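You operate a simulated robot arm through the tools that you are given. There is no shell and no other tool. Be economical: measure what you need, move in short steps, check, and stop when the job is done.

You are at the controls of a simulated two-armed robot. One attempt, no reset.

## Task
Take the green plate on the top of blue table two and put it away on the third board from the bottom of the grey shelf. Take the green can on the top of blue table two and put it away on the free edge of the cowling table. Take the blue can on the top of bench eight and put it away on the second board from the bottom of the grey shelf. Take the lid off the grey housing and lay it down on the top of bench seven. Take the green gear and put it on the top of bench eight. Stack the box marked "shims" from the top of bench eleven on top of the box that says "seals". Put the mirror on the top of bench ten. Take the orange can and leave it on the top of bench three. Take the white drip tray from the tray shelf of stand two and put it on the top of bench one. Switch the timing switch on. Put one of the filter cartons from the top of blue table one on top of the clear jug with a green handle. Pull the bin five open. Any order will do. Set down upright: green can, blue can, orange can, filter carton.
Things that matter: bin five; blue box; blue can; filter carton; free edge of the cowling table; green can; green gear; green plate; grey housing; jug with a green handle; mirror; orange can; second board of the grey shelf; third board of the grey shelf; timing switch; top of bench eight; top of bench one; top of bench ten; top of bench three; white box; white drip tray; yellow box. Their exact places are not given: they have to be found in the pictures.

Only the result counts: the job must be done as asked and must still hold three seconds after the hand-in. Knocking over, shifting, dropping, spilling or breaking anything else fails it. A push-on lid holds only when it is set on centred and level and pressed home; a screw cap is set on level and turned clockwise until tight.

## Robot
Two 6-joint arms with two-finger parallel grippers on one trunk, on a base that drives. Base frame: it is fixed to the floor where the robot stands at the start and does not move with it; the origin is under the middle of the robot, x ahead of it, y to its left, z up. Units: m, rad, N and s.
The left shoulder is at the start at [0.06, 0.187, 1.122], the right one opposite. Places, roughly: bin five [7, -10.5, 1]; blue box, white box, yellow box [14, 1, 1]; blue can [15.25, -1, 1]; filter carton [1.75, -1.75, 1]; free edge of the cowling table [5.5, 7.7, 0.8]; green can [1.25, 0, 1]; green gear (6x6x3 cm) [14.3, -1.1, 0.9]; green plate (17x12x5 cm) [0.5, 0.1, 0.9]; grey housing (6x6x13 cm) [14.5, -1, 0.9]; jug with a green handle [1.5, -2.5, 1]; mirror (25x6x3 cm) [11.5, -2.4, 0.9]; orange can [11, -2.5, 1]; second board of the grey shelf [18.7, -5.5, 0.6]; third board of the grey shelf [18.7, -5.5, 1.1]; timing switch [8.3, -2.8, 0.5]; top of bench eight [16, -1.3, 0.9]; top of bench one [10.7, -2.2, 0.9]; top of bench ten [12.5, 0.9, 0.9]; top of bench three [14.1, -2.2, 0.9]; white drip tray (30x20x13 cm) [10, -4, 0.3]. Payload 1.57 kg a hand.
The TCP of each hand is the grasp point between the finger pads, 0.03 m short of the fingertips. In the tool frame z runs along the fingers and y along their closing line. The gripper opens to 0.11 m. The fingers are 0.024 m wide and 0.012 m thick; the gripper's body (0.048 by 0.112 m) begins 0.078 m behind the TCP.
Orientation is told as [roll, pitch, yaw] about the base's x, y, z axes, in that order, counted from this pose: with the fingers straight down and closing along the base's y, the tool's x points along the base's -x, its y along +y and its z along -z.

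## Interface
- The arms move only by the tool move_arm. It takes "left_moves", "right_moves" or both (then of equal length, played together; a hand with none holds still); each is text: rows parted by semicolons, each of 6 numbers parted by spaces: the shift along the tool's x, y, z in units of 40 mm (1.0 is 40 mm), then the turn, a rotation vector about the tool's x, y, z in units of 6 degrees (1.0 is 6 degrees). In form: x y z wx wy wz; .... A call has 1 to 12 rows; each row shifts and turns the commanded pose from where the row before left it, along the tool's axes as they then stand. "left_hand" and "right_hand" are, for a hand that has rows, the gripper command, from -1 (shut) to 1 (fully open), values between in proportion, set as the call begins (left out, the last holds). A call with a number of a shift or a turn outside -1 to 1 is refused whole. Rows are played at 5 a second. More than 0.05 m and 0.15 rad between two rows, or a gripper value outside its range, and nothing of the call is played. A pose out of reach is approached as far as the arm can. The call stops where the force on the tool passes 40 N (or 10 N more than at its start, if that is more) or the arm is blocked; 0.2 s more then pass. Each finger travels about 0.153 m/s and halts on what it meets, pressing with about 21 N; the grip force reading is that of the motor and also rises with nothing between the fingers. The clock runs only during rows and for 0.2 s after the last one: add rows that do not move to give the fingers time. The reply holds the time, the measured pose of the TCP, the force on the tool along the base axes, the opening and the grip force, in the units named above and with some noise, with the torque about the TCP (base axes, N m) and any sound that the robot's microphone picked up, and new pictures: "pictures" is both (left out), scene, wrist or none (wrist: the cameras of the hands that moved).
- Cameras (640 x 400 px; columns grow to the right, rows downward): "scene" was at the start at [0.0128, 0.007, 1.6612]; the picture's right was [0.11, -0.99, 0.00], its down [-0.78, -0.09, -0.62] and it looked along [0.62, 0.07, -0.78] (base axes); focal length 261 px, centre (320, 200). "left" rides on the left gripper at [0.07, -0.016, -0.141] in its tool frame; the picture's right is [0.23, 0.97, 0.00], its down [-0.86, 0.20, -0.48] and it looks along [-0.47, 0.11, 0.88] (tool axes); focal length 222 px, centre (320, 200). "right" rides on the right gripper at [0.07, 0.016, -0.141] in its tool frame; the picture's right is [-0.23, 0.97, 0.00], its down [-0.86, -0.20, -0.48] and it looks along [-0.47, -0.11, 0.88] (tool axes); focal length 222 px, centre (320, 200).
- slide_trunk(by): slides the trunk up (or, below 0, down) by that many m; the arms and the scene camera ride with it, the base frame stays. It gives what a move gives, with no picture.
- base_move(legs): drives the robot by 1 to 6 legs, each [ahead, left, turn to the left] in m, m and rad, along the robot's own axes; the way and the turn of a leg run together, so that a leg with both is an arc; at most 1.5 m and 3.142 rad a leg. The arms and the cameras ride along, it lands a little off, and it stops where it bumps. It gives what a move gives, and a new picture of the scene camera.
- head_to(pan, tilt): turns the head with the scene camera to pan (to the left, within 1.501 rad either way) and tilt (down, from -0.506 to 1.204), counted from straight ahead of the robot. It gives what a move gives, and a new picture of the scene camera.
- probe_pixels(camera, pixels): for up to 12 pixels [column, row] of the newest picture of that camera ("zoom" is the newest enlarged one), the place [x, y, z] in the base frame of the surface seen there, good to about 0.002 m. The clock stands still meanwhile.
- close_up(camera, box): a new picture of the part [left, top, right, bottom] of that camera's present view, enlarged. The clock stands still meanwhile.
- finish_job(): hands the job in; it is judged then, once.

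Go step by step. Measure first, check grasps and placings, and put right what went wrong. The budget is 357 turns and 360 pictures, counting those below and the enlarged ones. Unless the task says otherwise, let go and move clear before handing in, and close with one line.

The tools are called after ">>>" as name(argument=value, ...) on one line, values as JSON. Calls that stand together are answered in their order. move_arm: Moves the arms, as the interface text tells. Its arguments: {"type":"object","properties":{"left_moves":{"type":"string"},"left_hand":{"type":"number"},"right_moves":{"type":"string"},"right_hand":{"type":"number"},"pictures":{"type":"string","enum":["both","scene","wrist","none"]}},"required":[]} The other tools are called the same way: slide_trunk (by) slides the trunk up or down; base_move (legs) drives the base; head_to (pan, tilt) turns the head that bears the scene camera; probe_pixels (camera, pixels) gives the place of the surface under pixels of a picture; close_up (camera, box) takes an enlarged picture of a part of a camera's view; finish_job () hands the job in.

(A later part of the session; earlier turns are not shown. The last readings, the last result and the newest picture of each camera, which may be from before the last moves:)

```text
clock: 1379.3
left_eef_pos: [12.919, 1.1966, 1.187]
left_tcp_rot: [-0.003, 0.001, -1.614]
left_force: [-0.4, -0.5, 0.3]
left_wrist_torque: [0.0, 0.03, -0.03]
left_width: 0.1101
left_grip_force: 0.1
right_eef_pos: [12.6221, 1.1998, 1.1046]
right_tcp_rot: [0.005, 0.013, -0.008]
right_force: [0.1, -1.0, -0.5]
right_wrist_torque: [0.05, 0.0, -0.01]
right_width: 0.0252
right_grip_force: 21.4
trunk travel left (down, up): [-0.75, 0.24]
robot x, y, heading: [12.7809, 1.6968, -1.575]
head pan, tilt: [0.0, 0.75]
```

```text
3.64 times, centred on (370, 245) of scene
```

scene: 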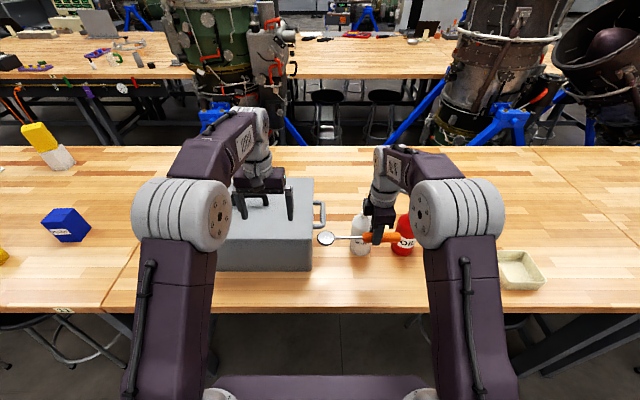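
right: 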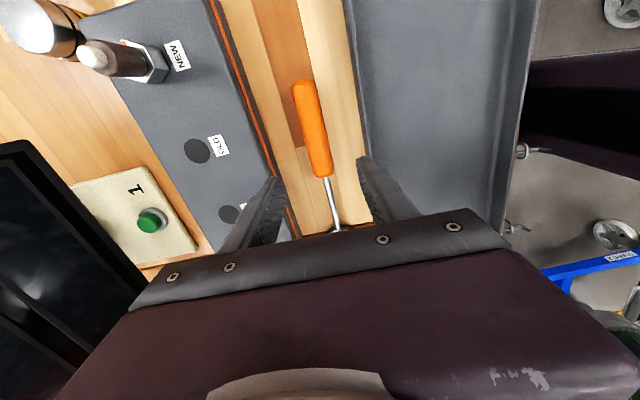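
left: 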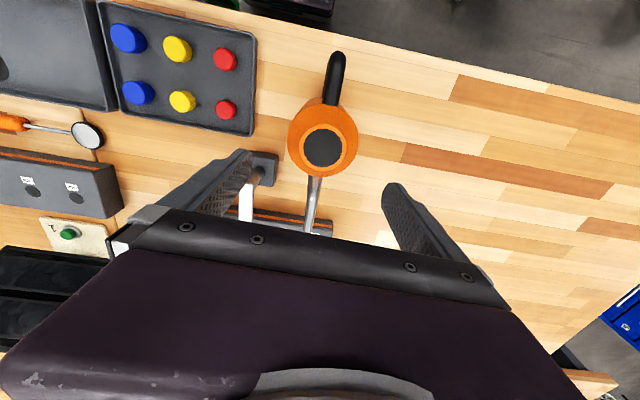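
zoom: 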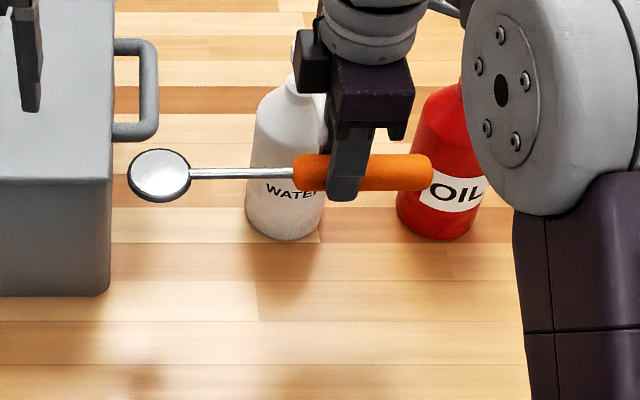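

Shift 5 cm back toward the edge (y≈1.25), then lower.

>>> move_arm(right_moves="0.2 0.65 0 0 0 0;0.2 0.6 0 0 0 0;0 0 1 0 0 0;0 0 1 0 0 0;0 0 1 0 0 0;0 0 0.8 0 0 0;0 0 0.2 0 0 0;0 0 0.1 0 0 0;0 0 0 0 0 0", right_hand=-1, pictures="none")

>>> close_up(camera="scene", box=[290, 190, 450, 320])

```text
clock: 1381.3
left_eef_pos: [12.9183, 1.1964, 1.1864]
left_tcp_rot: [-0.004, 0.0, -1.614]
left_force: [-0.1, -0.3, 0.7]
left_wrist_torque: [-0.02, 0.01, -0.01]
left_width: 0.1102
left_grip_force: 0.0
right_eef_pos: [12.6037, 1.251, 0.9388]
right_tcp_rot: [0.009, 0.014, -0.007]
right_force: [0.7, 0.5, -0.8]
right_wrist_torque: [0.0, 0.02, 0.01]
right_width: 0.0255
right_grip_force: 21.3
trunk travel left (down, up): [-0.75, 0.24]
robot x, y, heading: [12.7759, 1.6998, -1.568]
head pan, tilt: [0.0, 0.75]
```

```text
3.08 times, centred on (370, 255) of scene
```

zoom: 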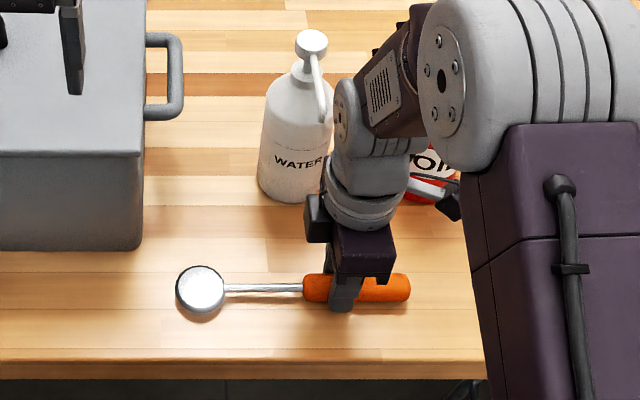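

>>> move_arm(right_moves="0 0 0.07 0 0 0;0 0 0.03 0 0 0;0 0 0 0 0 0", right_hand=-1, pictures="none")

>>> move_arm(right_moves="0 0 0 0 0 0;0 0 0 0 0 0;0 0 -0.6 0 0 0;0 0 -0.9 0 0 0;0 0 -0.9 0 0 0;0 0 -0.9 0 0 0;0 0 -0.9 0 0 0;0 0.5 -0.5 0 0 0", right_hand=-0.1, pictures="scene")

```text
clock: 1382.1
left_eef_pos: [12.9202, 1.1982, 1.1877]
left_tcp_rot: [-0.004, -0.003, -1.616]
left_force: [0.4, -1.2, 0.3]
left_wrist_torque: [-0.01, -0.03, 0.0]
left_width: 0.1099
left_grip_force: 0.1
right_eef_pos: [12.6037, 1.2518, 0.9367]
right_tcp_rot: [0.004, 0.012, -0.006]
right_force: [0.7, -0.1, 11.1]
right_wrist_torque: [-0.09, -0.49, 0.03]
right_width: 0.0254
right_grip_force: 20.5
trunk travel left (down, up): [-0.75, 0.24]
robot x, y, heading: [12.7774, 1.7007, -1.57]
head pan, tilt: [0.0, 0.75]
```

```text
clock: 1383.9
left_eef_pos: [12.9195, 1.1964, 1.1876]
left_tcp_rot: [-0.002, -0.002, -1.614]
left_force: [0.8, 1.2, 0.1]
left_wrist_torque: [-0.03, 0.02, -0.05]
left_width: 0.1099
left_grip_force: 0.1
right_eef_pos: [12.6041, 1.2701, 1.1245]
right_tcp_rot: [0.009, 0.013, -0.007]
right_force: [0.5, 1.3, -0.5]
right_wrist_torque: [0.01, -0.03, 0.0]
right_width: 0.0496
right_grip_force: 0.0
trunk travel left (down, up): [-0.75, 0.24]
robot x, y, heading: [12.7776, 1.7045, -1.57]
head pan, tilt: [0.0, 0.75]
```

scene: 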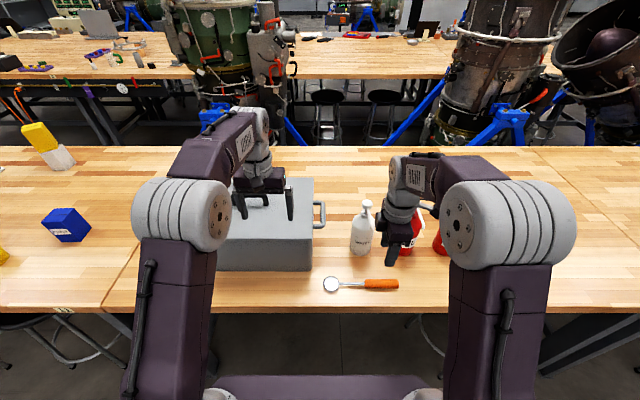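

The mirror lies on bench ten. Check whether a westward route exists from here.

>>> base_move(legs=[[-0.3, 0, 0]])

>>> head_to(pan=-1.45, tilt=0.4)

>>> probe_pixels(camera="scene", pixels=[[320, 240], [250, 240], [400, 240], [320, 200], [250, 200], [200, 200], [400, 200], [450, 220], [320, 170], [280, 170], [500, 260], [220, 260]])

```text
clock: 1385.9
left_eef_pos: [12.9176, 1.494, 1.1873]
left_tcp_rot: [-0.003, 0.001, -1.616]
left_force: [0.1, -0.7, -0.6]
left_wrist_torque: [0.0, 0.0, 0.02]
left_width: 0.1101
left_grip_force: 0.0
right_eef_pos: [12.6032, 1.5676, 1.1224]
right_tcp_rot: [0.009, 0.012, -0.009]
right_force: [0.5, -1.2, -0.2]
right_wrist_torque: [0.0, -0.05, 0.0]
right_width: 0.0498
right_grip_force: 0.0
trunk travel left (down, up): [-0.75, 0.24]
robot x, y, heading: [12.7816, 1.9993, -1.568]
head pan, tilt: [0.0, 0.75]
```

scene: 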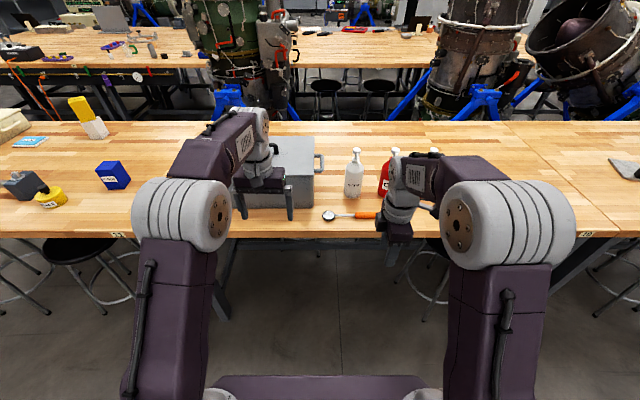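

```text
clock: 1387.5
left_eef_pos: [12.9188, 1.4965, 1.1871]
left_tcp_rot: [-0.004, -0.002, -1.617]
left_force: [0.9, -0.1, 0.3]
left_wrist_torque: [0.0, -0.04, -0.01]
left_width: 0.1099
left_grip_force: 0.0
right_eef_pos: [12.6039, 1.5691, 1.123]
right_tcp_rot: [0.009, 0.013, -0.01]
right_force: [0.2, -0.4, 0.0]
right_wrist_torque: [0.01, 0.02, -0.03]
right_width: 0.0495
right_grip_force: 0.1
trunk travel left (down, up): [-0.75, 0.24]
robot x, y, heading: [12.7804, 2.0003, -1.569]
head pan, tilt: [-1.45, 0.4]
```

scene: 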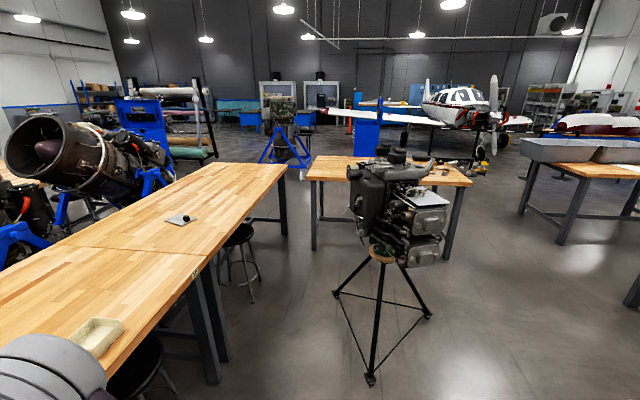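

```text
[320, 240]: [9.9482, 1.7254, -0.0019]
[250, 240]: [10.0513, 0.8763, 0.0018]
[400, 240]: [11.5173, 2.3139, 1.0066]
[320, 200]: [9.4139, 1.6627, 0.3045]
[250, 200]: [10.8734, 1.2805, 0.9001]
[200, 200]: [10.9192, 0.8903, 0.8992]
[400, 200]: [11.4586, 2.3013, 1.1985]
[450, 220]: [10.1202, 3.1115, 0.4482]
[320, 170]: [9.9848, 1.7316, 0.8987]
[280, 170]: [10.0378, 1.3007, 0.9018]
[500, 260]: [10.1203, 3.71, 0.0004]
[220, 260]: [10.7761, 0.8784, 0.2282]
```

A west route exists: north of the tripod, then along y≈3.7 between benches, then south via x≈8.1. Drive it facing west.

>>> base_move(legs=[[0, 0, -1.573], [0, -1.45, 0], [0.2, -0.22, 0], [1.3, 0, 0]])

>>> head_to(pan=0, tilt=0.5)

>>> probe_pixels(camera="scene", pixels=[[320, 250], [250, 250], [400, 250], [320, 200], [250, 200], [400, 200], [200, 250], [450, 250], [200, 200], [450, 200], [320, 170], [150, 200]])

```text
clock: 1406.5
left_eef_pos: [10.8624, 3.6213, 1.1864]
left_tcp_rot: [-0.005, 0.0, 3.08]
left_force: [-0.1, -0.2, 0.2]
left_wrist_torque: [-0.01, 0.01, -0.02]
left_width: 0.1098
left_grip_force: 0.0
right_eef_pos: [10.9412, 3.9342, 1.1225]
right_tcp_rot: [0.008, 0.012, -1.6]
right_force: [0.2, -0.5, -0.2]
right_wrist_torque: [0.0, 0.02, 0.0]
right_width: 0.0495
right_grip_force: 0.0
trunk travel left (down, up): [-0.75, 0.24]
robot x, y, heading: [11.3688, 3.7494, 3.122]
head pan, tilt: [-1.45, 0.4]
```

scene: 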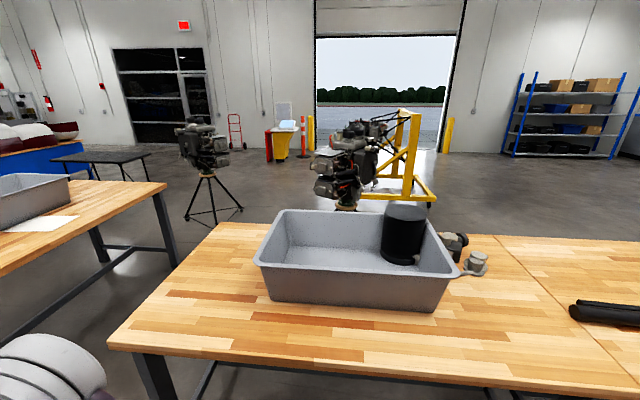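

```text
clock: 1408.0
left_eef_pos: [10.8622, 3.6213, 1.1868]
left_tcp_rot: [-0.003, -0.001, 3.076]
left_force: [-0.3, -0.1, -0.1]
left_wrist_torque: [0.0, -0.01, 0.0]
left_width: 0.11
left_grip_force: 0.1
right_eef_pos: [10.9415, 3.9339, 1.1229]
right_tcp_rot: [0.007, 0.013, -1.599]
right_force: [-0.4, 0.5, 0.2]
right_wrist_torque: [0.0, 0.05, -0.01]
right_width: 0.0496
right_grip_force: 0.0
trunk travel left (down, up): [-0.75, 0.24]
robot x, y, heading: [11.3654, 3.7513, 3.12]
head pan, tilt: [0.0, 0.499]
```

scene: 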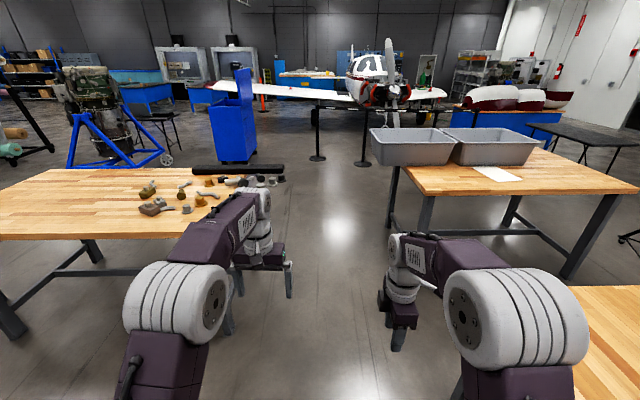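

```text
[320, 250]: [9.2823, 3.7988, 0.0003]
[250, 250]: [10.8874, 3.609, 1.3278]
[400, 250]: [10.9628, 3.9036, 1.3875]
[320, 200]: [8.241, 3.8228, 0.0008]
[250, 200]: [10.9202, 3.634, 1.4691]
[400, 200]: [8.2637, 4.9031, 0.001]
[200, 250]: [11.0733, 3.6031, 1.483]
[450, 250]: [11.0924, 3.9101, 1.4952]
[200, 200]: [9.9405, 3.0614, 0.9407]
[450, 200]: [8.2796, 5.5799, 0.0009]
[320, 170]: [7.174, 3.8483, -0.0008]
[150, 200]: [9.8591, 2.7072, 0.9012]
```

Corridor is clear. Continue west, then south along x≈8.1.

>>> base_move(legs=[[1.5, 0.05, 0], [1.5, 0, 0], [0.3, 0, 0], [0, 0, 1.59], [1.5, 0, 0], [1.5, 0, 0]])

```text
refused: leg 1 is longer than a leg can be; nothing moved
```

>>> base_move(legs=[[1.45, 0.05, 0], [1.45, 0, 0], [0.4, 0, 0], [0, 0, 1.59], [1.5, 0, 0], [1.5, 0, 0]])

```text
clock: 1441.8
left_eef_pos: [8.4361, 0.1796, 1.1878]
left_tcp_rot: [-0.003, 0.001, -1.549]
left_force: [0.3, -0.1, 0.4]
left_wrist_torque: [-0.01, 0.0, 0.0]
left_width: 0.1099
left_grip_force: 0.0
right_eef_pos: [8.1179, 0.2307, 1.123]
right_tcp_rot: [0.008, 0.013, 0.058]
right_force: [-0.1, -0.1, 0.5]
right_wrist_torque: [-0.02, 0.0, -0.02]
right_width: 0.0492
right_grip_force: 0.0
trunk travel left (down, up): [-0.75, 0.24]
robot x, y, heading: [8.2688, 0.6719, -1.506]
head pan, tilt: [0.0, 0.499]
```

scene: 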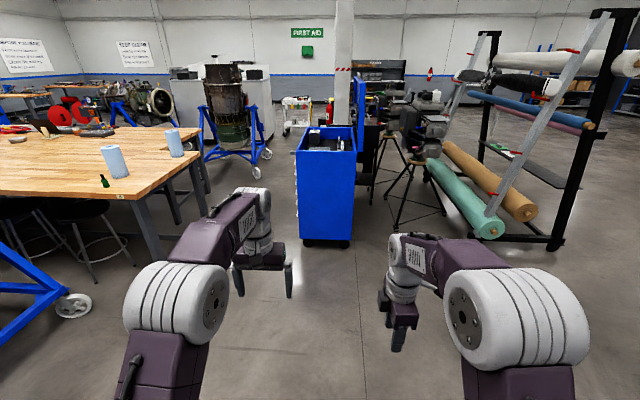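

>>> base_move(legs=[[0, 0.78, -0.065], [1.5, 0, 0], [1.45, 0, 0], [1.2, 0, 0], [0.35, -0.4, 0], [0, 0, 1.571]])

>>> head_to(pan=0, tilt=0.8)

```text
clock: 1472.1
left_eef_pos: [9.1561, -3.7348, 1.1874]
left_tcp_rot: [-0.002, 0.0, -0.092]
left_force: [-0.2, -0.5, -0.4]
left_wrist_torque: [0.01, 0.0, -0.01]
left_width: 0.1099
left_grip_force: 0.0
right_eef_pos: [9.0695, -4.0464, 1.1231]
right_tcp_rot: [0.009, 0.012, 1.517]
right_force: [0.1, 0.6, 0.5]
right_wrist_torque: [-0.04, -0.02, -0.03]
right_width: 0.0491
right_grip_force: 0.0
trunk travel left (down, up): [-0.75, 0.24]
robot x, y, heading: [8.6498, -3.8494, -0.056]
head pan, tilt: [0.0, 0.499]
```

scene: 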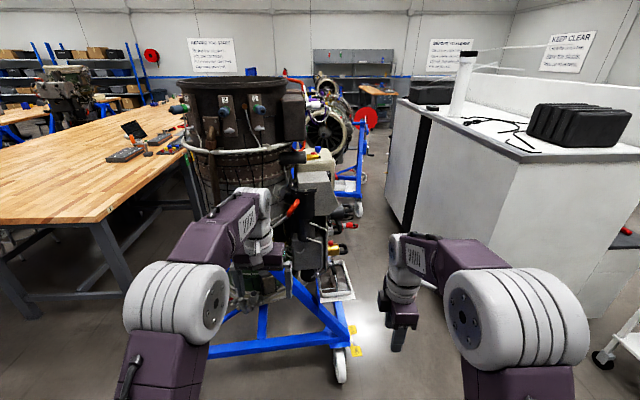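

```text
clock: 1472.9
left_eef_pos: [9.1555, -3.7349, 1.1871]
left_tcp_rot: [-0.003, 0.002, -0.092]
left_force: [0.2, 0.2, 0.4]
left_wrist_torque: [-0.04, 0.02, -0.04]
left_width: 0.1102
left_grip_force: 0.1
right_eef_pos: [9.0682, -4.0474, 1.1231]
right_tcp_rot: [0.009, 0.013, 1.516]
right_force: [0.3, 0.5, -0.6]
right_wrist_torque: [0.0, -0.03, -0.03]
right_width: 0.0496
right_grip_force: 0.0
trunk travel left (down, up): [-0.75, 0.24]
robot x, y, heading: [8.6449, -3.847, -0.05]
head pan, tilt: [0.0, 0.799]
```

scene: 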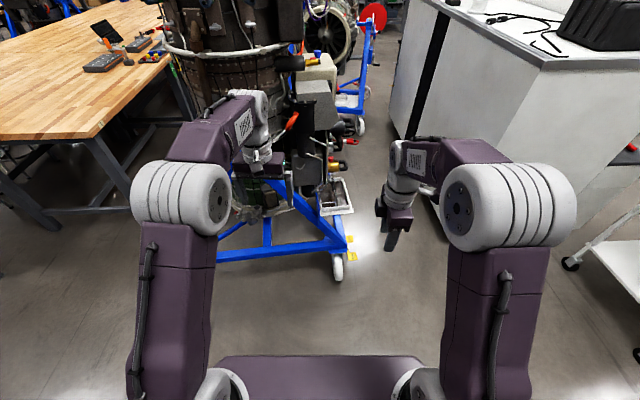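

The white tray shows at (335,200) on the stand's side shelf. Zoom and measure.

>>> close_up(camera="scene", box=[280, 140, 400, 290])

>>> probe_pixels(camera="zoom", pixels=[[320, 160], [285, 170], [285, 205], [345, 195], [355, 150], [310, 190], [350, 255], [330, 300], [300, 150], [240, 240], [180, 260], [345, 170]])

```text
2.67 times, centred on (340, 215) of scene
```

zoom: 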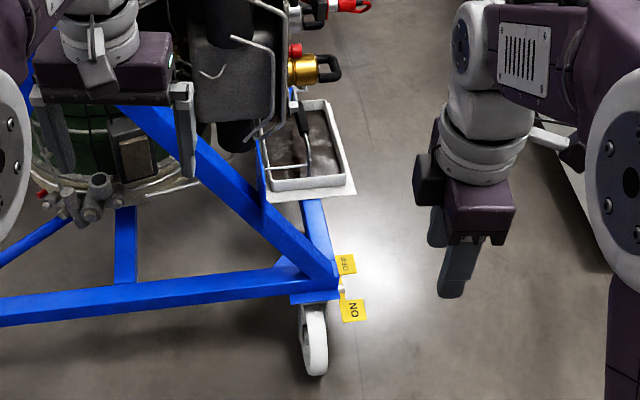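

```text
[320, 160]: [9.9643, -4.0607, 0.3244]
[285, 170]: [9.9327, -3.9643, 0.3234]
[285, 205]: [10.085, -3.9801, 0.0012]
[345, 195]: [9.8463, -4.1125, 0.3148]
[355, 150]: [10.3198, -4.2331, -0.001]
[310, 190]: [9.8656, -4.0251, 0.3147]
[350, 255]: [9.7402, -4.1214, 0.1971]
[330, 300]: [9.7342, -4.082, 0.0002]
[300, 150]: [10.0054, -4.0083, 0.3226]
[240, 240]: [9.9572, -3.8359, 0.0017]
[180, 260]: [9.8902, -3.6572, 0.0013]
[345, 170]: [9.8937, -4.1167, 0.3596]
```

Looks like the tray has a raised handle with a dark grip at zoom (303,118). Probe it and take a tighter look.

>>> close_up(camera="scene", box=[310, 165, 370, 225])

>>> probe_pixels(camera="zoom", pixels=[[225, 100], [245, 120], [260, 140], [270, 170], [275, 200], [280, 230], [320, 260], [190, 215], [230, 60], [400, 120], [220, 150], [380, 180]])

```text
6.67 times, centred on (340, 195) of scene
```

zoom: 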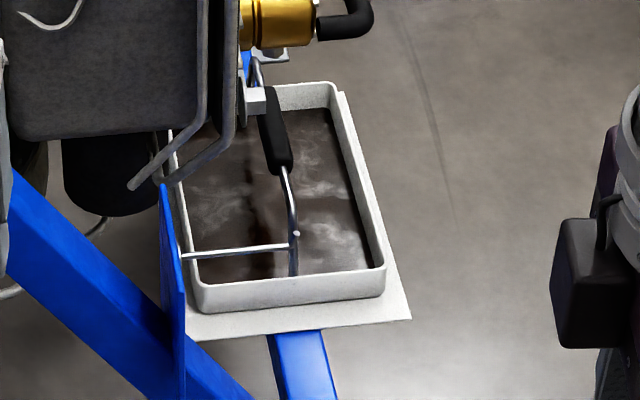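

```text
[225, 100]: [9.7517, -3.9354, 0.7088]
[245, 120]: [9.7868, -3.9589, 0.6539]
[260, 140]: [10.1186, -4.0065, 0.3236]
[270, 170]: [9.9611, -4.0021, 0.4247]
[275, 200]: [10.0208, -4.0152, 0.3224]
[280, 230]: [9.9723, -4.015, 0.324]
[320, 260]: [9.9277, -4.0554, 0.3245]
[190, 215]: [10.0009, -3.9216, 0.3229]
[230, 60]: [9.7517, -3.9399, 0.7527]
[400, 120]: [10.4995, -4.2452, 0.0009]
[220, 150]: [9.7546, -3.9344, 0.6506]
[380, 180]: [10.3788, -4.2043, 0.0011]
```

The tray (with oil) has a grip bar along x at about (10.0,−4.0,0.43). Prepare: retract both hands and return the right hand to nominal yaw.

>>> move_arm(left_moves="1 0.3 0 0 0 0;1 0.3 0 0 0 0;1 0.3 -0.3 0 0 0;1 0.3 -0.3 0 0 0;0.8 0 -0.3 0 0 0;0 0 0 0 0 0;0 0 0 0 0 0;0 0 0 0 0 0;0 0 0 0 0 0;0 0 0 0 0 0;0 0 0 0 0 0;0 0 0 0 0 0", left_hand=-1, right_moves="0 0 0 0 0 1;0 0 0 0 0 1;0 0 0 0 0 1;0 0 0 0 0 1;0 0 0 0 0 1;0 0 0 0 0 1;0 0 0 0 0 1;0 0 0 0 0 1;0 0 0 0 0 1;0 0 0 0 0 1;0 0 0 0 0 1;0 0 0 0 0 1", right_hand=0, pictures="none")

>>> move_arm(right_moves="0 0 0 0 0 1;0 0 0 0 0 1;0 0 0 0 0 1;0.8 -0.5 0 0 0 0;0.8 -0.5 0 0 0 0", right_hand=0, pictures="none")

>>> base_move(legs=[[0.0, -0.1, 0.05], [0.5, 0, 0]])

>>> close_up(camera="scene", box=[270, 170, 430, 290])

```text
clock: 1475.5
left_eef_pos: [8.9682, -3.6719, 1.2208]
left_tcp_rot: [-0.003, 0.0, -0.091]
left_force: [-0.3, 0.0, 0.1]
left_wrist_torque: [0.04, -0.03, -0.01]
left_width: 0.0
left_grip_force: 21.0
right_eef_pos: [9.0676, -4.0462, 1.1235]
right_tcp_rot: [-0.01, 0.012, 0.258]
right_force: [-0.1, -0.3, 1.0]
right_wrist_torque: [-0.01, 0.02, 0.0]
right_width: 0.0552
right_grip_force: 0.1
trunk travel left (down, up): [-0.75, 0.24]
robot x, y, heading: [8.6461, -3.8518, -0.05]
head pan, tilt: [0.0, 0.799]
```

```text
clock: 1476.7
left_eef_pos: [8.9652, -3.6717, 1.2211]
left_tcp_rot: [-0.002, -0.001, -0.091]
left_force: [-0.7, -0.7, 0.2]
left_wrist_torque: [0.0, -0.03, 0.01]
left_width: 0.0
left_grip_force: 21.5
right_eef_pos: [9.0003, -4.0858, 1.1253]
right_tcp_rot: [-0.012, 0.008, -0.055]
right_force: [-0.9, -1.3, -0.3]
right_wrist_torque: [0.03, -0.01, 0.01]
right_width: 0.055
right_grip_force: 0.0
trunk travel left (down, up): [-0.75, 0.24]
robot x, y, heading: [8.6494, -3.8526, -0.05]
head pan, tilt: [0.0, 0.799]
```

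```text
clock: 1480.4
left_eef_pos: [9.4544, -3.7706, 1.2215]
left_tcp_rot: [-0.004, 0.0, -0.066]
left_force: [-0.3, 0.3, 0.5]
left_wrist_torque: [0.03, -0.02, 0.0]
left_width: 0.0
left_grip_force: 21.1
right_eef_pos: [9.4994, -4.1838, 1.1245]
right_tcp_rot: [-0.012, 0.006, -0.03]
right_force: [0.0, -0.2, -0.7]
right_wrist_torque: [-0.01, 0.0, -0.02]
right_width: 0.0549
right_grip_force: 0.1
trunk travel left (down, up): [-0.75, 0.24]
robot x, y, heading: [9.1408, -3.9544, -0.023]
head pan, tilt: [0.0, 0.799]
```

scene: 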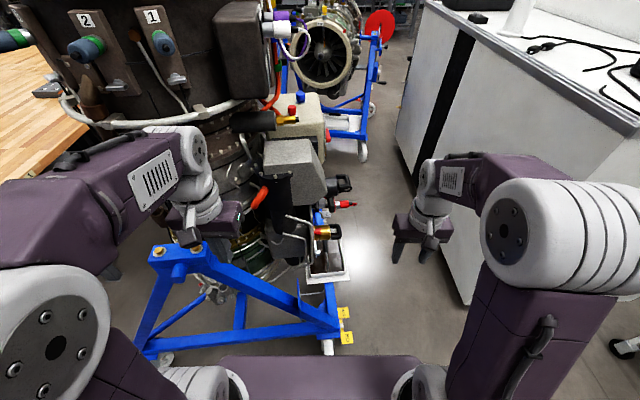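

```text
3.33 times, centred on (350, 230) of scene
```

zoom: 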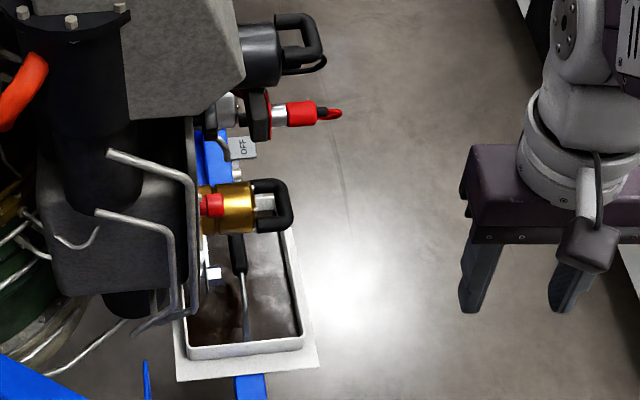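

>>> probe_pixels(camera="zoom", pixels=[[235, 200], [285, 205], [255, 185], [237, 255], [240, 270], [213, 272], [300, 115], [245, 300], [190, 350], [300, 345], [290, 240], [245, 335]])

```text
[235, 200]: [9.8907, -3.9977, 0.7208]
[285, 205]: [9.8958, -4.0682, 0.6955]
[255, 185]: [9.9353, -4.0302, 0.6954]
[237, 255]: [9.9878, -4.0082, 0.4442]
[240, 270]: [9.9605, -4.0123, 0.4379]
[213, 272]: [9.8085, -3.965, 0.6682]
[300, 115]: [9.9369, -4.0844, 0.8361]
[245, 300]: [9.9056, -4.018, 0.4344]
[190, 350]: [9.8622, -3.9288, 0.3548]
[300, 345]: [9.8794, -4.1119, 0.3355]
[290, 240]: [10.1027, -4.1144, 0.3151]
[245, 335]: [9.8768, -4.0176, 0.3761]
```

Approach from the aisle side (south) with the hand rolled sideways. Check my own deck width first.

>>> probe_pixels(camera="scene", pixels=[[222, 360], [418, 360], [320, 360], [225, 390], [415, 390], [320, 395], [328, 345], [345, 325], [300, 330]])

>>> head_to(pan=-0.35, tilt=0.9)

>>> probe_pixels(camera="scene", pixels=[[230, 200], [250, 150], [300, 250], [350, 200], [400, 150], [420, 200], [320, 100], [280, 300], [200, 250], [450, 300], [380, 80], [240, 330]])

```text
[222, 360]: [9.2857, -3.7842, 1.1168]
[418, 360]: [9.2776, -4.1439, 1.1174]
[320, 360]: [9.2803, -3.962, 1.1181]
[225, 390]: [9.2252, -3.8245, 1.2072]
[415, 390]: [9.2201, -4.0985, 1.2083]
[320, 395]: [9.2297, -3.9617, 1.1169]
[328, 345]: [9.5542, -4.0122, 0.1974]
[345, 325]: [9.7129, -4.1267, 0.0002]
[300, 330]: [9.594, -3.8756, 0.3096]
```

```text
clock: 1481.2
left_eef_pos: [9.4548, -3.7718, 1.222]
left_tcp_rot: [-0.003, 0.001, -0.065]
left_force: [-0.1, 0.5, 0.4]
left_wrist_torque: [-0.02, -0.01, -0.01]
left_width: 0.0
left_grip_force: 21.3
right_eef_pos: [9.5005, -4.1847, 1.125]
right_tcp_rot: [-0.013, 0.011, -0.031]
right_force: [0.2, 0.6, 1.0]
right_wrist_torque: [-0.01, 0.01, 0.0]
right_width: 0.055
right_grip_force: 0.0
trunk travel left (down, up): [-0.75, 0.24]
robot x, y, heading: [9.137, -3.9575, -0.025]
head pan, tilt: [-0.351, 0.901]
```

scene: 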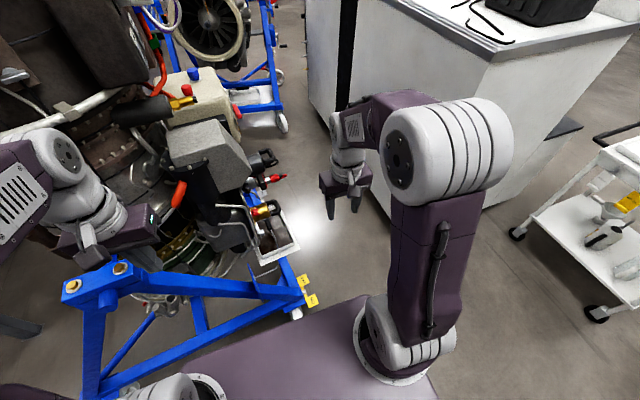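

```text
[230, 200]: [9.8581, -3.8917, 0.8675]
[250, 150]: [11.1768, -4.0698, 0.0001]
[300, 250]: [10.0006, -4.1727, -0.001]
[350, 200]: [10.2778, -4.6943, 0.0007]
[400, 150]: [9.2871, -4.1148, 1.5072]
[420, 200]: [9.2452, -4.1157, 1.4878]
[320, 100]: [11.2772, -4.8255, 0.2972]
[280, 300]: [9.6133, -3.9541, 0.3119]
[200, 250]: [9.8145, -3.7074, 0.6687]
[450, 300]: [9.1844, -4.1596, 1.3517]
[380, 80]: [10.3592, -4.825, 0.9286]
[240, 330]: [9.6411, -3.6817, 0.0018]
```

Shift right into the aisle line (y≈−4.45) and roll the left hand to point left.

>>> base_move(legs=[[0, -0.48, 0.02]])

>>> move_arm(left_moves="0 0 0 -1 0 0;0 0 0 -1 0 0;0 0 0 -1 0 0;0 0 0 -1 0 0;0 0 0 -1 0 0;0 0 0 -1 0 0;0 0 0 -1 0 0;0 0 0 -1 0 0;0 0 0 -1 0 0;0 0 0 -1 0 0;0 0 0 -1 0 0", left_hand=0, right_moves="0.8 0.5 0 0 0 0;0.8 0.5 0 0 0 0;0.5 0.5 0 0 0 0;0 0 0 0 0 0;0 0 0 0 0 0;0 0 0 0 0 0;0 0 0 0 0 0;0 0 0 0 0 0;0 0 0 0 0 0;0 0 0 0 0 0;0 0 0 0 0 0", right_hand=-1, pictures="scene")

```text
clock: 1484.1
left_eef_pos: [9.444, -4.2494, 1.2208]
left_tcp_rot: [-0.003, 0.0, -0.065]
left_force: [-0.6, -0.7, 0.2]
left_wrist_torque: [-0.03, -0.03, 0.0]
left_width: 0.0
left_grip_force: 20.5
right_eef_pos: [9.4899, -4.6627, 1.1254]
right_tcp_rot: [-0.012, 0.009, -0.028]
right_force: [0.1, -0.2, -0.1]
right_wrist_torque: [-0.04, -0.04, 0.0]
right_width: 0.0552
right_grip_force: 0.0
trunk travel left (down, up): [-0.75, 0.24]
robot x, y, heading: [9.1251, -4.4382, -0.021]
head pan, tilt: [-0.351, 0.901]
```

scene: 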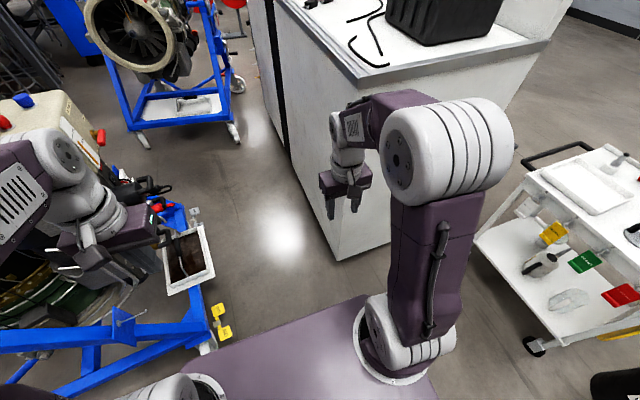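

```text
clock: 1486.5
left_eef_pos: [9.4435, -4.2511, 1.222]
left_tcp_rot: [1.152, 0.0, -0.063]
left_force: [0.0, -0.2, 0.5]
left_wrist_torque: [-0.04, 0.02, -0.02]
left_width: 0.0549
left_grip_force: 0.1
right_eef_pos: [9.4077, -4.6012, 1.1244]
right_tcp_rot: [-0.013, 0.009, -0.026]
right_force: [0.7, -0.5, 0.3]
right_wrist_torque: [0.03, -0.02, 0.02]
right_width: 0.0001
right_grip_force: 21.0
trunk travel left (down, up): [-0.75, 0.24]
robot x, y, heading: [9.1305, -4.4402, -0.017]
head pan, tilt: [-0.351, 0.901]
```

scene: 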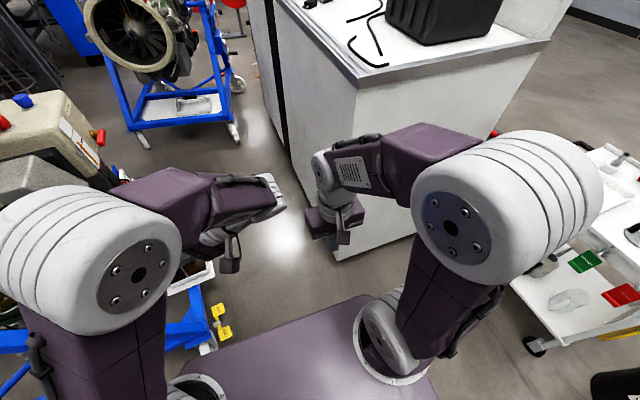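

Hand rolled 66°. Lower the trunk by 0.68 m and extend the left hand forward.

>>> slide_trunk(by=-0.4)

>>> slide_trunk(by=-0.279)

>>> move_arm(left_moves="-0.9 0 0 0 0 0;-0.9 0 0 0 0 0;-0.9 0 0 0 0 0;-0.9 0 0 0 0 0;-0.9 0 0 0 0 0;-0.9 0 0 0 0 0;-0.9 0 0 0 0 0;0 0 0 0 0 0", left_hand=0, pictures="none")

>>> base_move(legs=[[0.2, 0, 0.02]])

```text
clock: 1490.3
left_eef_pos: [9.4425, -4.2507, 0.8219]
left_tcp_rot: [1.15, 0.001, -0.064]
left_force: [0.4, -0.4, -0.4]
left_wrist_torque: [0.03, -0.02, 0.03]
left_width: 0.0547
left_grip_force: 0.1
right_eef_pos: [9.4078, -4.6006, 0.7242]
right_tcp_rot: [-0.012, 0.008, -0.027]
right_force: [-0.1, 0.4, 0.0]
right_wrist_torque: [-0.01, 0.0, -0.02]
right_width: 0.0
right_grip_force: 21.0
trunk travel left (down, up): [-0.35, 0.64]
robot x, y, heading: [9.1313, -4.4355, -0.019]
head pan, tilt: [-0.351, 0.901]
```

```text
clock: 1493.1
left_eef_pos: [9.4435, -4.2524, 0.5432]
left_tcp_rot: [1.149, 0.0, -0.065]
left_force: [0.5, -0.6, 0.4]
left_wrist_torque: [0.0, -0.03, 0.02]
left_width: 0.0552
left_grip_force: 0.0
right_eef_pos: [9.4075, -4.6002, 0.4462]
right_tcp_rot: [-0.011, 0.008, -0.029]
right_force: [0.5, -0.6, 0.3]
right_wrist_torque: [0.0, 0.02, 0.01]
right_width: 0.0003
right_grip_force: 21.2
trunk travel left (down, up): [-0.071, 0.919]
robot x, y, heading: [9.1265, -4.4357, -0.021]
head pan, tilt: [-0.351, 0.901]
```

```text
clock: 1494.9
left_eef_pos: [9.6831, -4.2676, 0.5402]
left_tcp_rot: [1.151, 0.001, -0.064]
left_force: [1.1, -1.0, -0.5]
left_wrist_torque: [0.02, 0.02, 0.0]
left_width: 0.0552
left_grip_force: 0.1
left hand out of reach, approached as far as the arm can: row 7
right_eef_pos: [9.4063, -4.6009, 0.445]
right_tcp_rot: [-0.013, 0.01, -0.028]
right_force: [-0.9, 0.4, 0.6]
right_wrist_torque: [-0.03, -0.02, 0.0]
right_width: 0.0
right_grip_force: 20.6
trunk travel left (down, up): [-0.071, 0.919]
robot x, y, heading: [9.1264, -4.4394, -0.022]
head pan, tilt: [-0.351, 0.901]
```

```text
clock: 1496.5
left_eef_pos: [9.8753, -4.2581, 0.5398]
left_tcp_rot: [1.148, -0.001, -0.044]
left_force: [0.6, 0.4, 0.7]
left_wrist_torque: [-0.03, -0.01, -0.02]
left_width: 0.0551
left_grip_force: 0.1
right_eef_pos: [9.6075, -4.5982, 0.4443]
right_tcp_rot: [-0.011, 0.009, -0.008]
right_force: [0.4, -0.3, 0.4]
right_wrist_torque: [0.0, -0.02, 0.01]
right_width: 0.0
right_grip_force: 20.8
trunk travel left (down, up): [-0.071, 0.919]
robot x, y, heading: [9.328, -4.4398, -0.002]
head pan, tilt: [-0.351, 0.901]
```

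scene: 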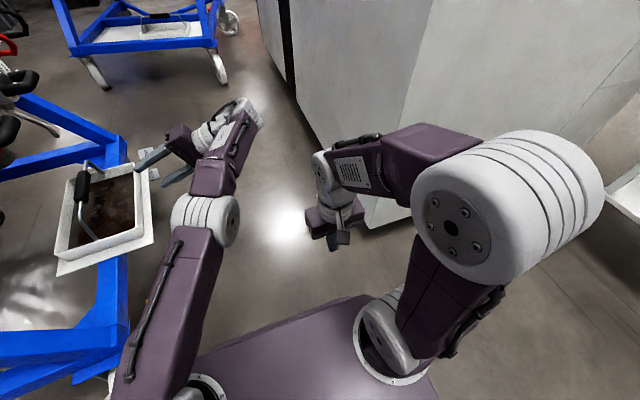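

Excellent view of tray and handle. Advance 0.13 m and zoom.

>>> base_move(legs=[[0.13, 0, 0]])

>>> head_to(pan=0.25, tilt=0.9)

>>> close_up(camera="scene", box=[150, 110, 390, 260])

```text
clock: 1497.8
left_eef_pos: [10.0079, -4.2573, 0.5409]
left_tcp_rot: [1.147, 0.0, -0.043]
left_force: [-0.2, 0.3, 0.1]
left_wrist_torque: [-0.01, 0.01, 0.02]
left_width: 0.0549
left_grip_force: 0.0
right_eef_pos: [9.7396, -4.5987, 0.444]
right_tcp_rot: [-0.012, 0.009, -0.004]
right_force: [0.6, -0.5, 0.1]
right_wrist_torque: [-0.02, 0.03, -0.02]
right_width: 0.0
right_grip_force: 21.0
trunk travel left (down, up): [-0.071, 0.919]
robot x, y, heading: [9.4585, -4.4421, 0.001]
head pan, tilt: [-0.351, 0.901]
```

scene: 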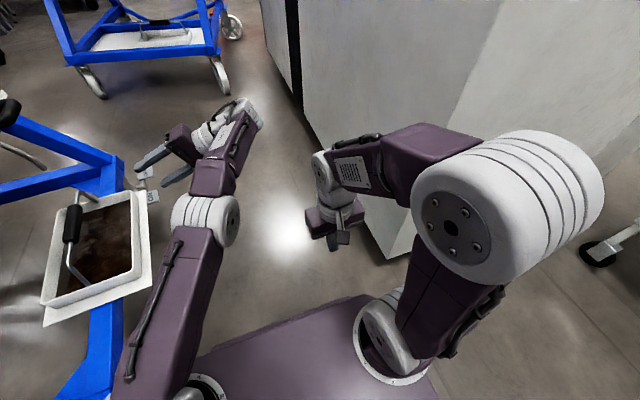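

```text
clock: 1498.8
left_eef_pos: [10.0082, -4.2586, 0.541]
left_tcp_rot: [1.148, -0.001, -0.041]
left_force: [0.2, 0.3, 0.1]
left_wrist_torque: [0.02, 0.0, -0.02]
left_width: 0.055
left_grip_force: 0.0
right_eef_pos: [9.74, -4.5977, 0.4457]
right_tcp_rot: [-0.011, 0.009, -0.006]
right_force: [0.0, -0.8, 0.3]
right_wrist_torque: [0.0, -0.01, 0.0]
right_width: 0.0001
right_grip_force: 20.7
trunk travel left (down, up): [-0.071, 0.919]
robot x, y, heading: [9.456, -4.4374, 0.003]
head pan, tilt: [0.25, 0.901]
```

scene: 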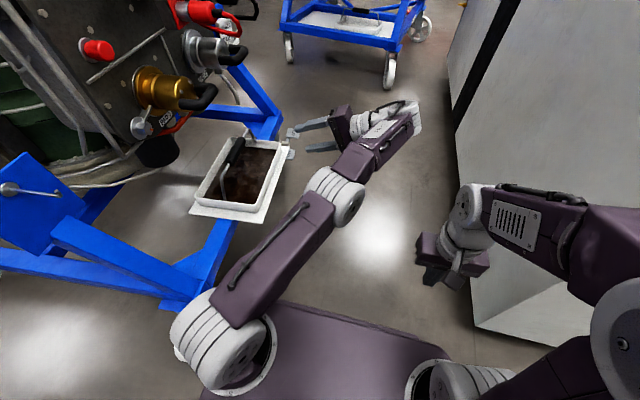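

```text
2.67 times, centred on (270, 185) of scene
```

zoom: 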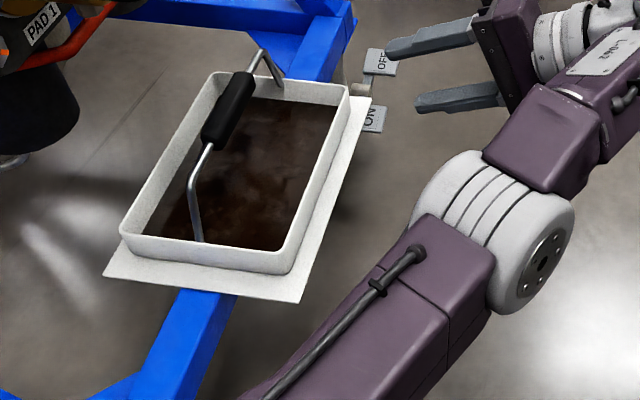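

The hoop handle with its black grip is clear. Probe it.

>>> probe_pixels(camera="zoom", pixels=[[243, 80], [228, 108], [212, 138], [200, 160], [258, 58], [200, 235], [278, 85], [130, 225], [290, 265], [345, 90], [215, 80], [220, 108]])

```text
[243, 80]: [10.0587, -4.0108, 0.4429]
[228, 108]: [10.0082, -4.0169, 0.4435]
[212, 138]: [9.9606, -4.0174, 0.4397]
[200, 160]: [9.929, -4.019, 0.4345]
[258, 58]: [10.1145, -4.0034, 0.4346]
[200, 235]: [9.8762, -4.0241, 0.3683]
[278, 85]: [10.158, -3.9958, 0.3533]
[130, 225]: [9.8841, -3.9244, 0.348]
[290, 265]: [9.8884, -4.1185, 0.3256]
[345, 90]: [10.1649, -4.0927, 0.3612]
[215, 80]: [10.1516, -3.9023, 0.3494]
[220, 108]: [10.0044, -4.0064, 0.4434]
```

Grip centre ≈ (10.012,−4.010,0.432), handle yawed +0.08. Align yaw and advance along the fingers.

>>> move_arm(left_moves="0 0 0 0 0.55 -0.245;0 0 0 0 0.55 -0.245;0 0 1 0 0 0;0 0 1 0 0 0;0 0 1 0 0 0;0 0 1 0 0 0;0 0 1 0 0 0;0 0 0 0 0 0", left_hand=0.1, pictures="wrist")

```text
clock: 1500.6
left_eef_pos: [9.963, -4.0668, 0.4569]
left_tcp_rot: [1.147, 0.0, 0.085]
left_force: [-0.6, -0.3, 0.4]
left_wrist_torque: [0.01, -0.02, 0.01]
left_width: 0.0605
left_grip_force: 0.1
left hand out of reach, approached as far as the arm can: row 1, 2
right_eef_pos: [9.7393, -4.5983, 0.4457]
right_tcp_rot: [-0.013, 0.008, -0.007]
right_force: [-0.2, -0.3, 0.7]
right_wrist_torque: [0.01, 0.0, 0.0]
right_width: 0.0
right_grip_force: 21.2
trunk travel left (down, up): [-0.071, 0.919]
robot x, y, heading: [9.4601, -4.4404, -0.004]
head pan, tilt: [0.25, 0.901]
```

left: 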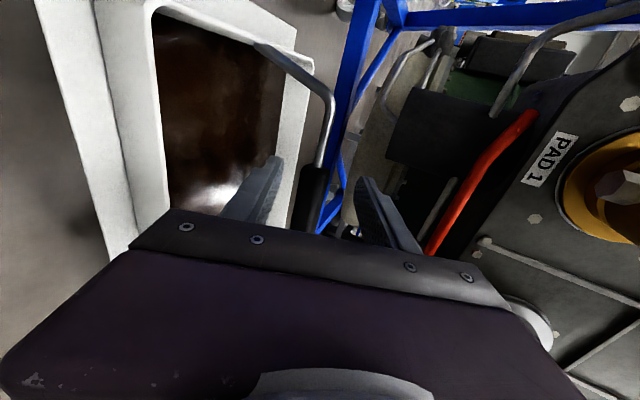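

Move the base 5 cm forward, then advance the last 6 cm and grip.

>>> base_move(legs=[[0.05, 0, 0]])

>>> move_arm(left_moves="0 0 0.6 0 0 0;0 0 0.5 0 0 0;0 0 0.4 0 0 0;0 0 0 0 0 0", left_hand=0.1, pictures="wrist")

```text
clock: 1501.5
left_eef_pos: [10.0149, -4.0665, 0.4565]
left_tcp_rot: [1.15, 0.0, 0.082]
left_force: [0.2, -0.4, -0.6]
left_wrist_torque: [-0.01, 0.01, 0.0]
left_width: 0.0602
left_grip_force: 0.1
right_eef_pos: [9.7912, -4.5976, 0.4457]
right_tcp_rot: [-0.011, 0.01, -0.008]
right_force: [-0.5, -0.7, 0.2]
right_wrist_torque: [-0.02, 0.0, -0.02]
right_width: 0.0002
right_grip_force: 20.9
trunk travel left (down, up): [-0.071, 0.919]
robot x, y, heading: [9.5103, -4.4381, -0.001]
head pan, tilt: [0.25, 0.901]
```

scene: 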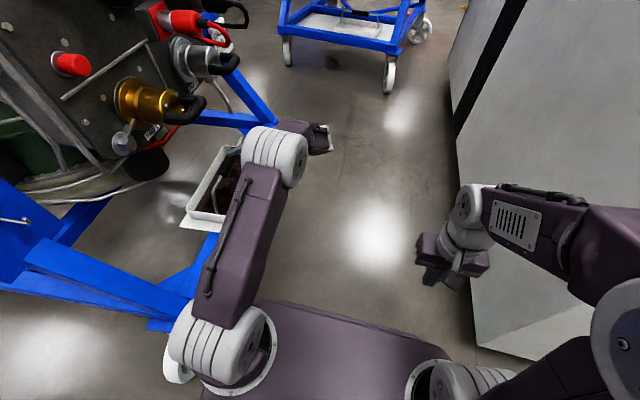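

```text
clock: 1502.5
left_eef_pos: [10.0102, -4.0133, 0.4322]
left_tcp_rot: [1.148, 0.001, 0.084]
left_force: [0.2, -0.4, -0.1]
left_wrist_torque: [-0.01, 0.01, 0.01]
left_width: 0.0604
left_grip_force: 0.0
right_eef_pos: [9.7922, -4.5975, 0.4453]
right_tcp_rot: [-0.012, 0.009, -0.008]
right_force: [0.4, 0.9, -0.2]
right_wrist_torque: [0.01, 0.0, -0.01]
right_width: 0.0
right_grip_force: 21.2
trunk travel left (down, up): [-0.071, 0.919]
robot x, y, heading: [9.5097, -4.4351, 0.003]
head pan, tilt: [0.25, 0.901]
```

left: 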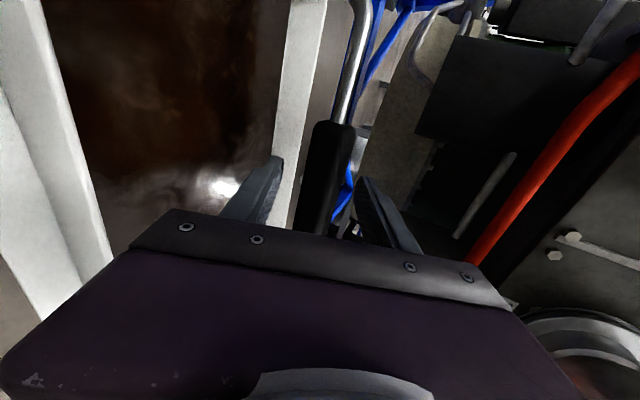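

Grip is around the black bar. Close, then lift 3 cm with the trunk and check.

>>> move_arm(left_moves="0 0 0 0 0 0;0 0 0 0 0 0;0 0 0 0 0 0;0 0 0 0 0 0", left_hand=-1, pictures="none")

>>> slide_trunk(by=0.03)

>>> close_up(camera="scene", box=[150, 90, 370, 260])

```text
clock: 1503.5
left_eef_pos: [10.009, -4.0132, 0.4327]
left_tcp_rot: [1.148, -0.001, 0.086]
left_force: [0.3, 1.9, -0.1]
left_wrist_torque: [0.31, -0.5, 0.23]
left_width: 0.0337
left_grip_force: 21.2
right_eef_pos: [9.7914, -4.5974, 0.4442]
right_tcp_rot: [-0.012, 0.008, -0.006]
right_force: [0.2, 0.1, -0.1]
right_wrist_torque: [0.0, -0.03, 0.01]
right_width: 0.0
right_grip_force: 21.1
trunk travel left (down, up): [-0.071, 0.919]
robot x, y, heading: [9.5104, -4.4385, -0.002]
head pan, tilt: [0.25, 0.901]
```

```text
clock: 1504.3
left_eef_pos: [10.0103, -4.0132, 0.4617]
left_tcp_rot: [1.147, 0.001, 0.084]
left_force: [-0.5, 0.2, -3.4]
left_wrist_torque: [-0.05, 0.1, 0.02]
left_width: 0.0335
left_grip_force: 20.4
right_eef_pos: [9.7919, -4.5971, 0.4749]
right_tcp_rot: [-0.012, 0.009, -0.006]
right_force: [-1.0, -0.1, -0.8]
right_wrist_torque: [0.05, 0.02, -0.01]
right_width: 0.0
right_grip_force: 21.0
trunk travel left (down, up): [-0.101, 0.889]
robot x, y, heading: [9.5118, -4.4397, 0.001]
head pan, tilt: [0.25, 0.901]
```

```text
2.35 times, centred on (260, 175) of scene
```

zoom: 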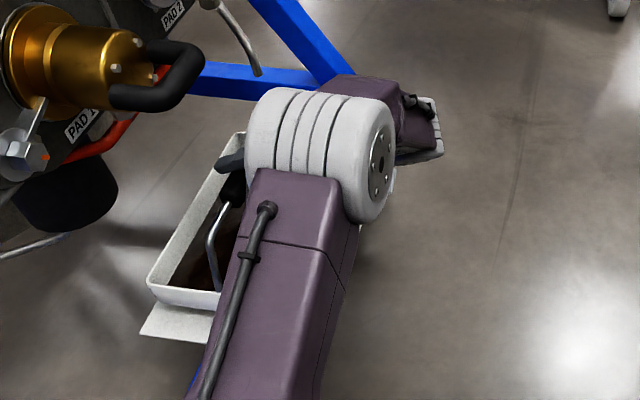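

Tray lifted level (≈0.35 kg). Move it clear: slide right, raise, back out west.

>>> base_move(legs=[[0, -0.09, 0]])

>>> slide_trunk(by=0.07)

>>> base_move(legs=[[-0.6, 0, 0], [-0.3, 0.45, 0]])

```text
clock: 1505.4
left_eef_pos: [10.0093, -4.1011, 0.4625]
left_tcp_rot: [1.149, 0.003, 0.086]
left_force: [-1.1, -0.6, -3.8]
left_wrist_torque: [-0.02, 0.12, -0.03]
left_width: 0.0333
left_grip_force: 20.4
right_eef_pos: [9.7916, -4.6863, 0.4757]
right_tcp_rot: [-0.012, 0.008, -0.003]
right_force: [1.3, 0.4, -0.1]
right_wrist_torque: [0.0, 0.02, 0.01]
right_width: 0.0
right_grip_force: 21.3
trunk travel left (down, up): [-0.101, 0.889]
robot x, y, heading: [9.5082, -4.5284, 0.006]
head pan, tilt: [0.25, 0.901]
```

scene: 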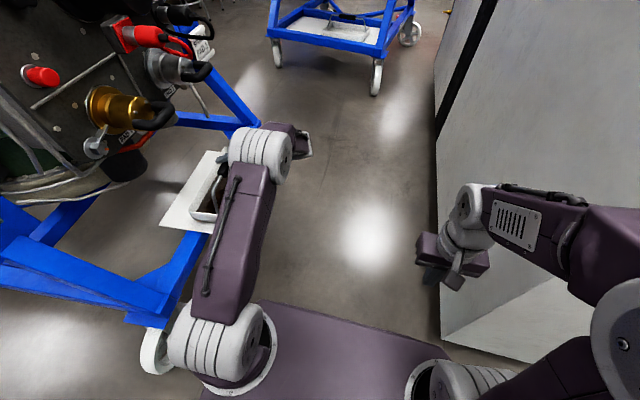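

```text
clock: 1506.5
left_eef_pos: [10.0092, -4.1016, 0.5319]
left_tcp_rot: [1.149, 0.002, 0.088]
left_force: [0.9, 0.4, -3.9]
left_wrist_torque: [-0.01, -0.08, 0.06]
left_width: 0.0323
left_grip_force: 20.5
right_eef_pos: [9.7918, -4.6873, 0.5453]
right_tcp_rot: [-0.01, 0.008, -0.003]
right_force: [-0.1, -0.4, 0.2]
right_wrist_torque: [0.01, 0.02, 0.01]
right_width: 0.0
right_grip_force: 20.6
trunk travel left (down, up): [-0.171, 0.819]
robot x, y, heading: [9.5091, -4.5258, 0.001]
head pan, tilt: [0.25, 0.901]
```

```text
clock: 1512.6
left_eef_pos: [9.1258, -3.6567, 0.5312]
left_tcp_rot: [1.149, 0.002, 0.069]
left_force: [0.8, 0.2, -3.7]
left_wrist_torque: [0.09, 0.03, -0.01]
left_width: 0.0257
left_grip_force: 21.0
right_eef_pos: [8.8975, -4.2367, 0.5447]
right_tcp_rot: [-0.013, 0.009, -0.022]
right_force: [0.4, -0.2, 0.1]
right_wrist_torque: [-0.03, 0.01, -0.03]
right_width: 0.0001
right_grip_force: 21.2
trunk travel left (down, up): [-0.171, 0.819]
robot x, y, heading: [8.6187, -4.0731, -0.017]
head pan, tilt: [0.25, 0.901]
```

scene: 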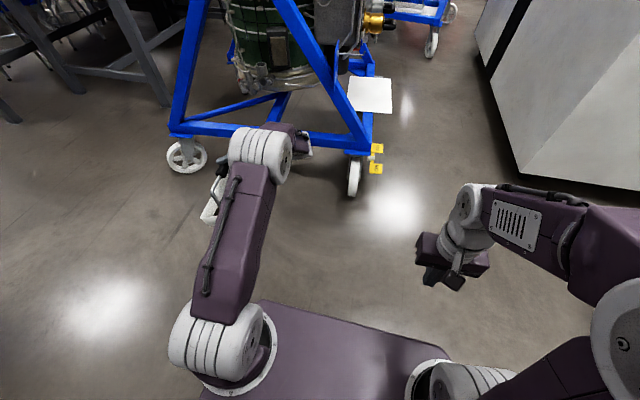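

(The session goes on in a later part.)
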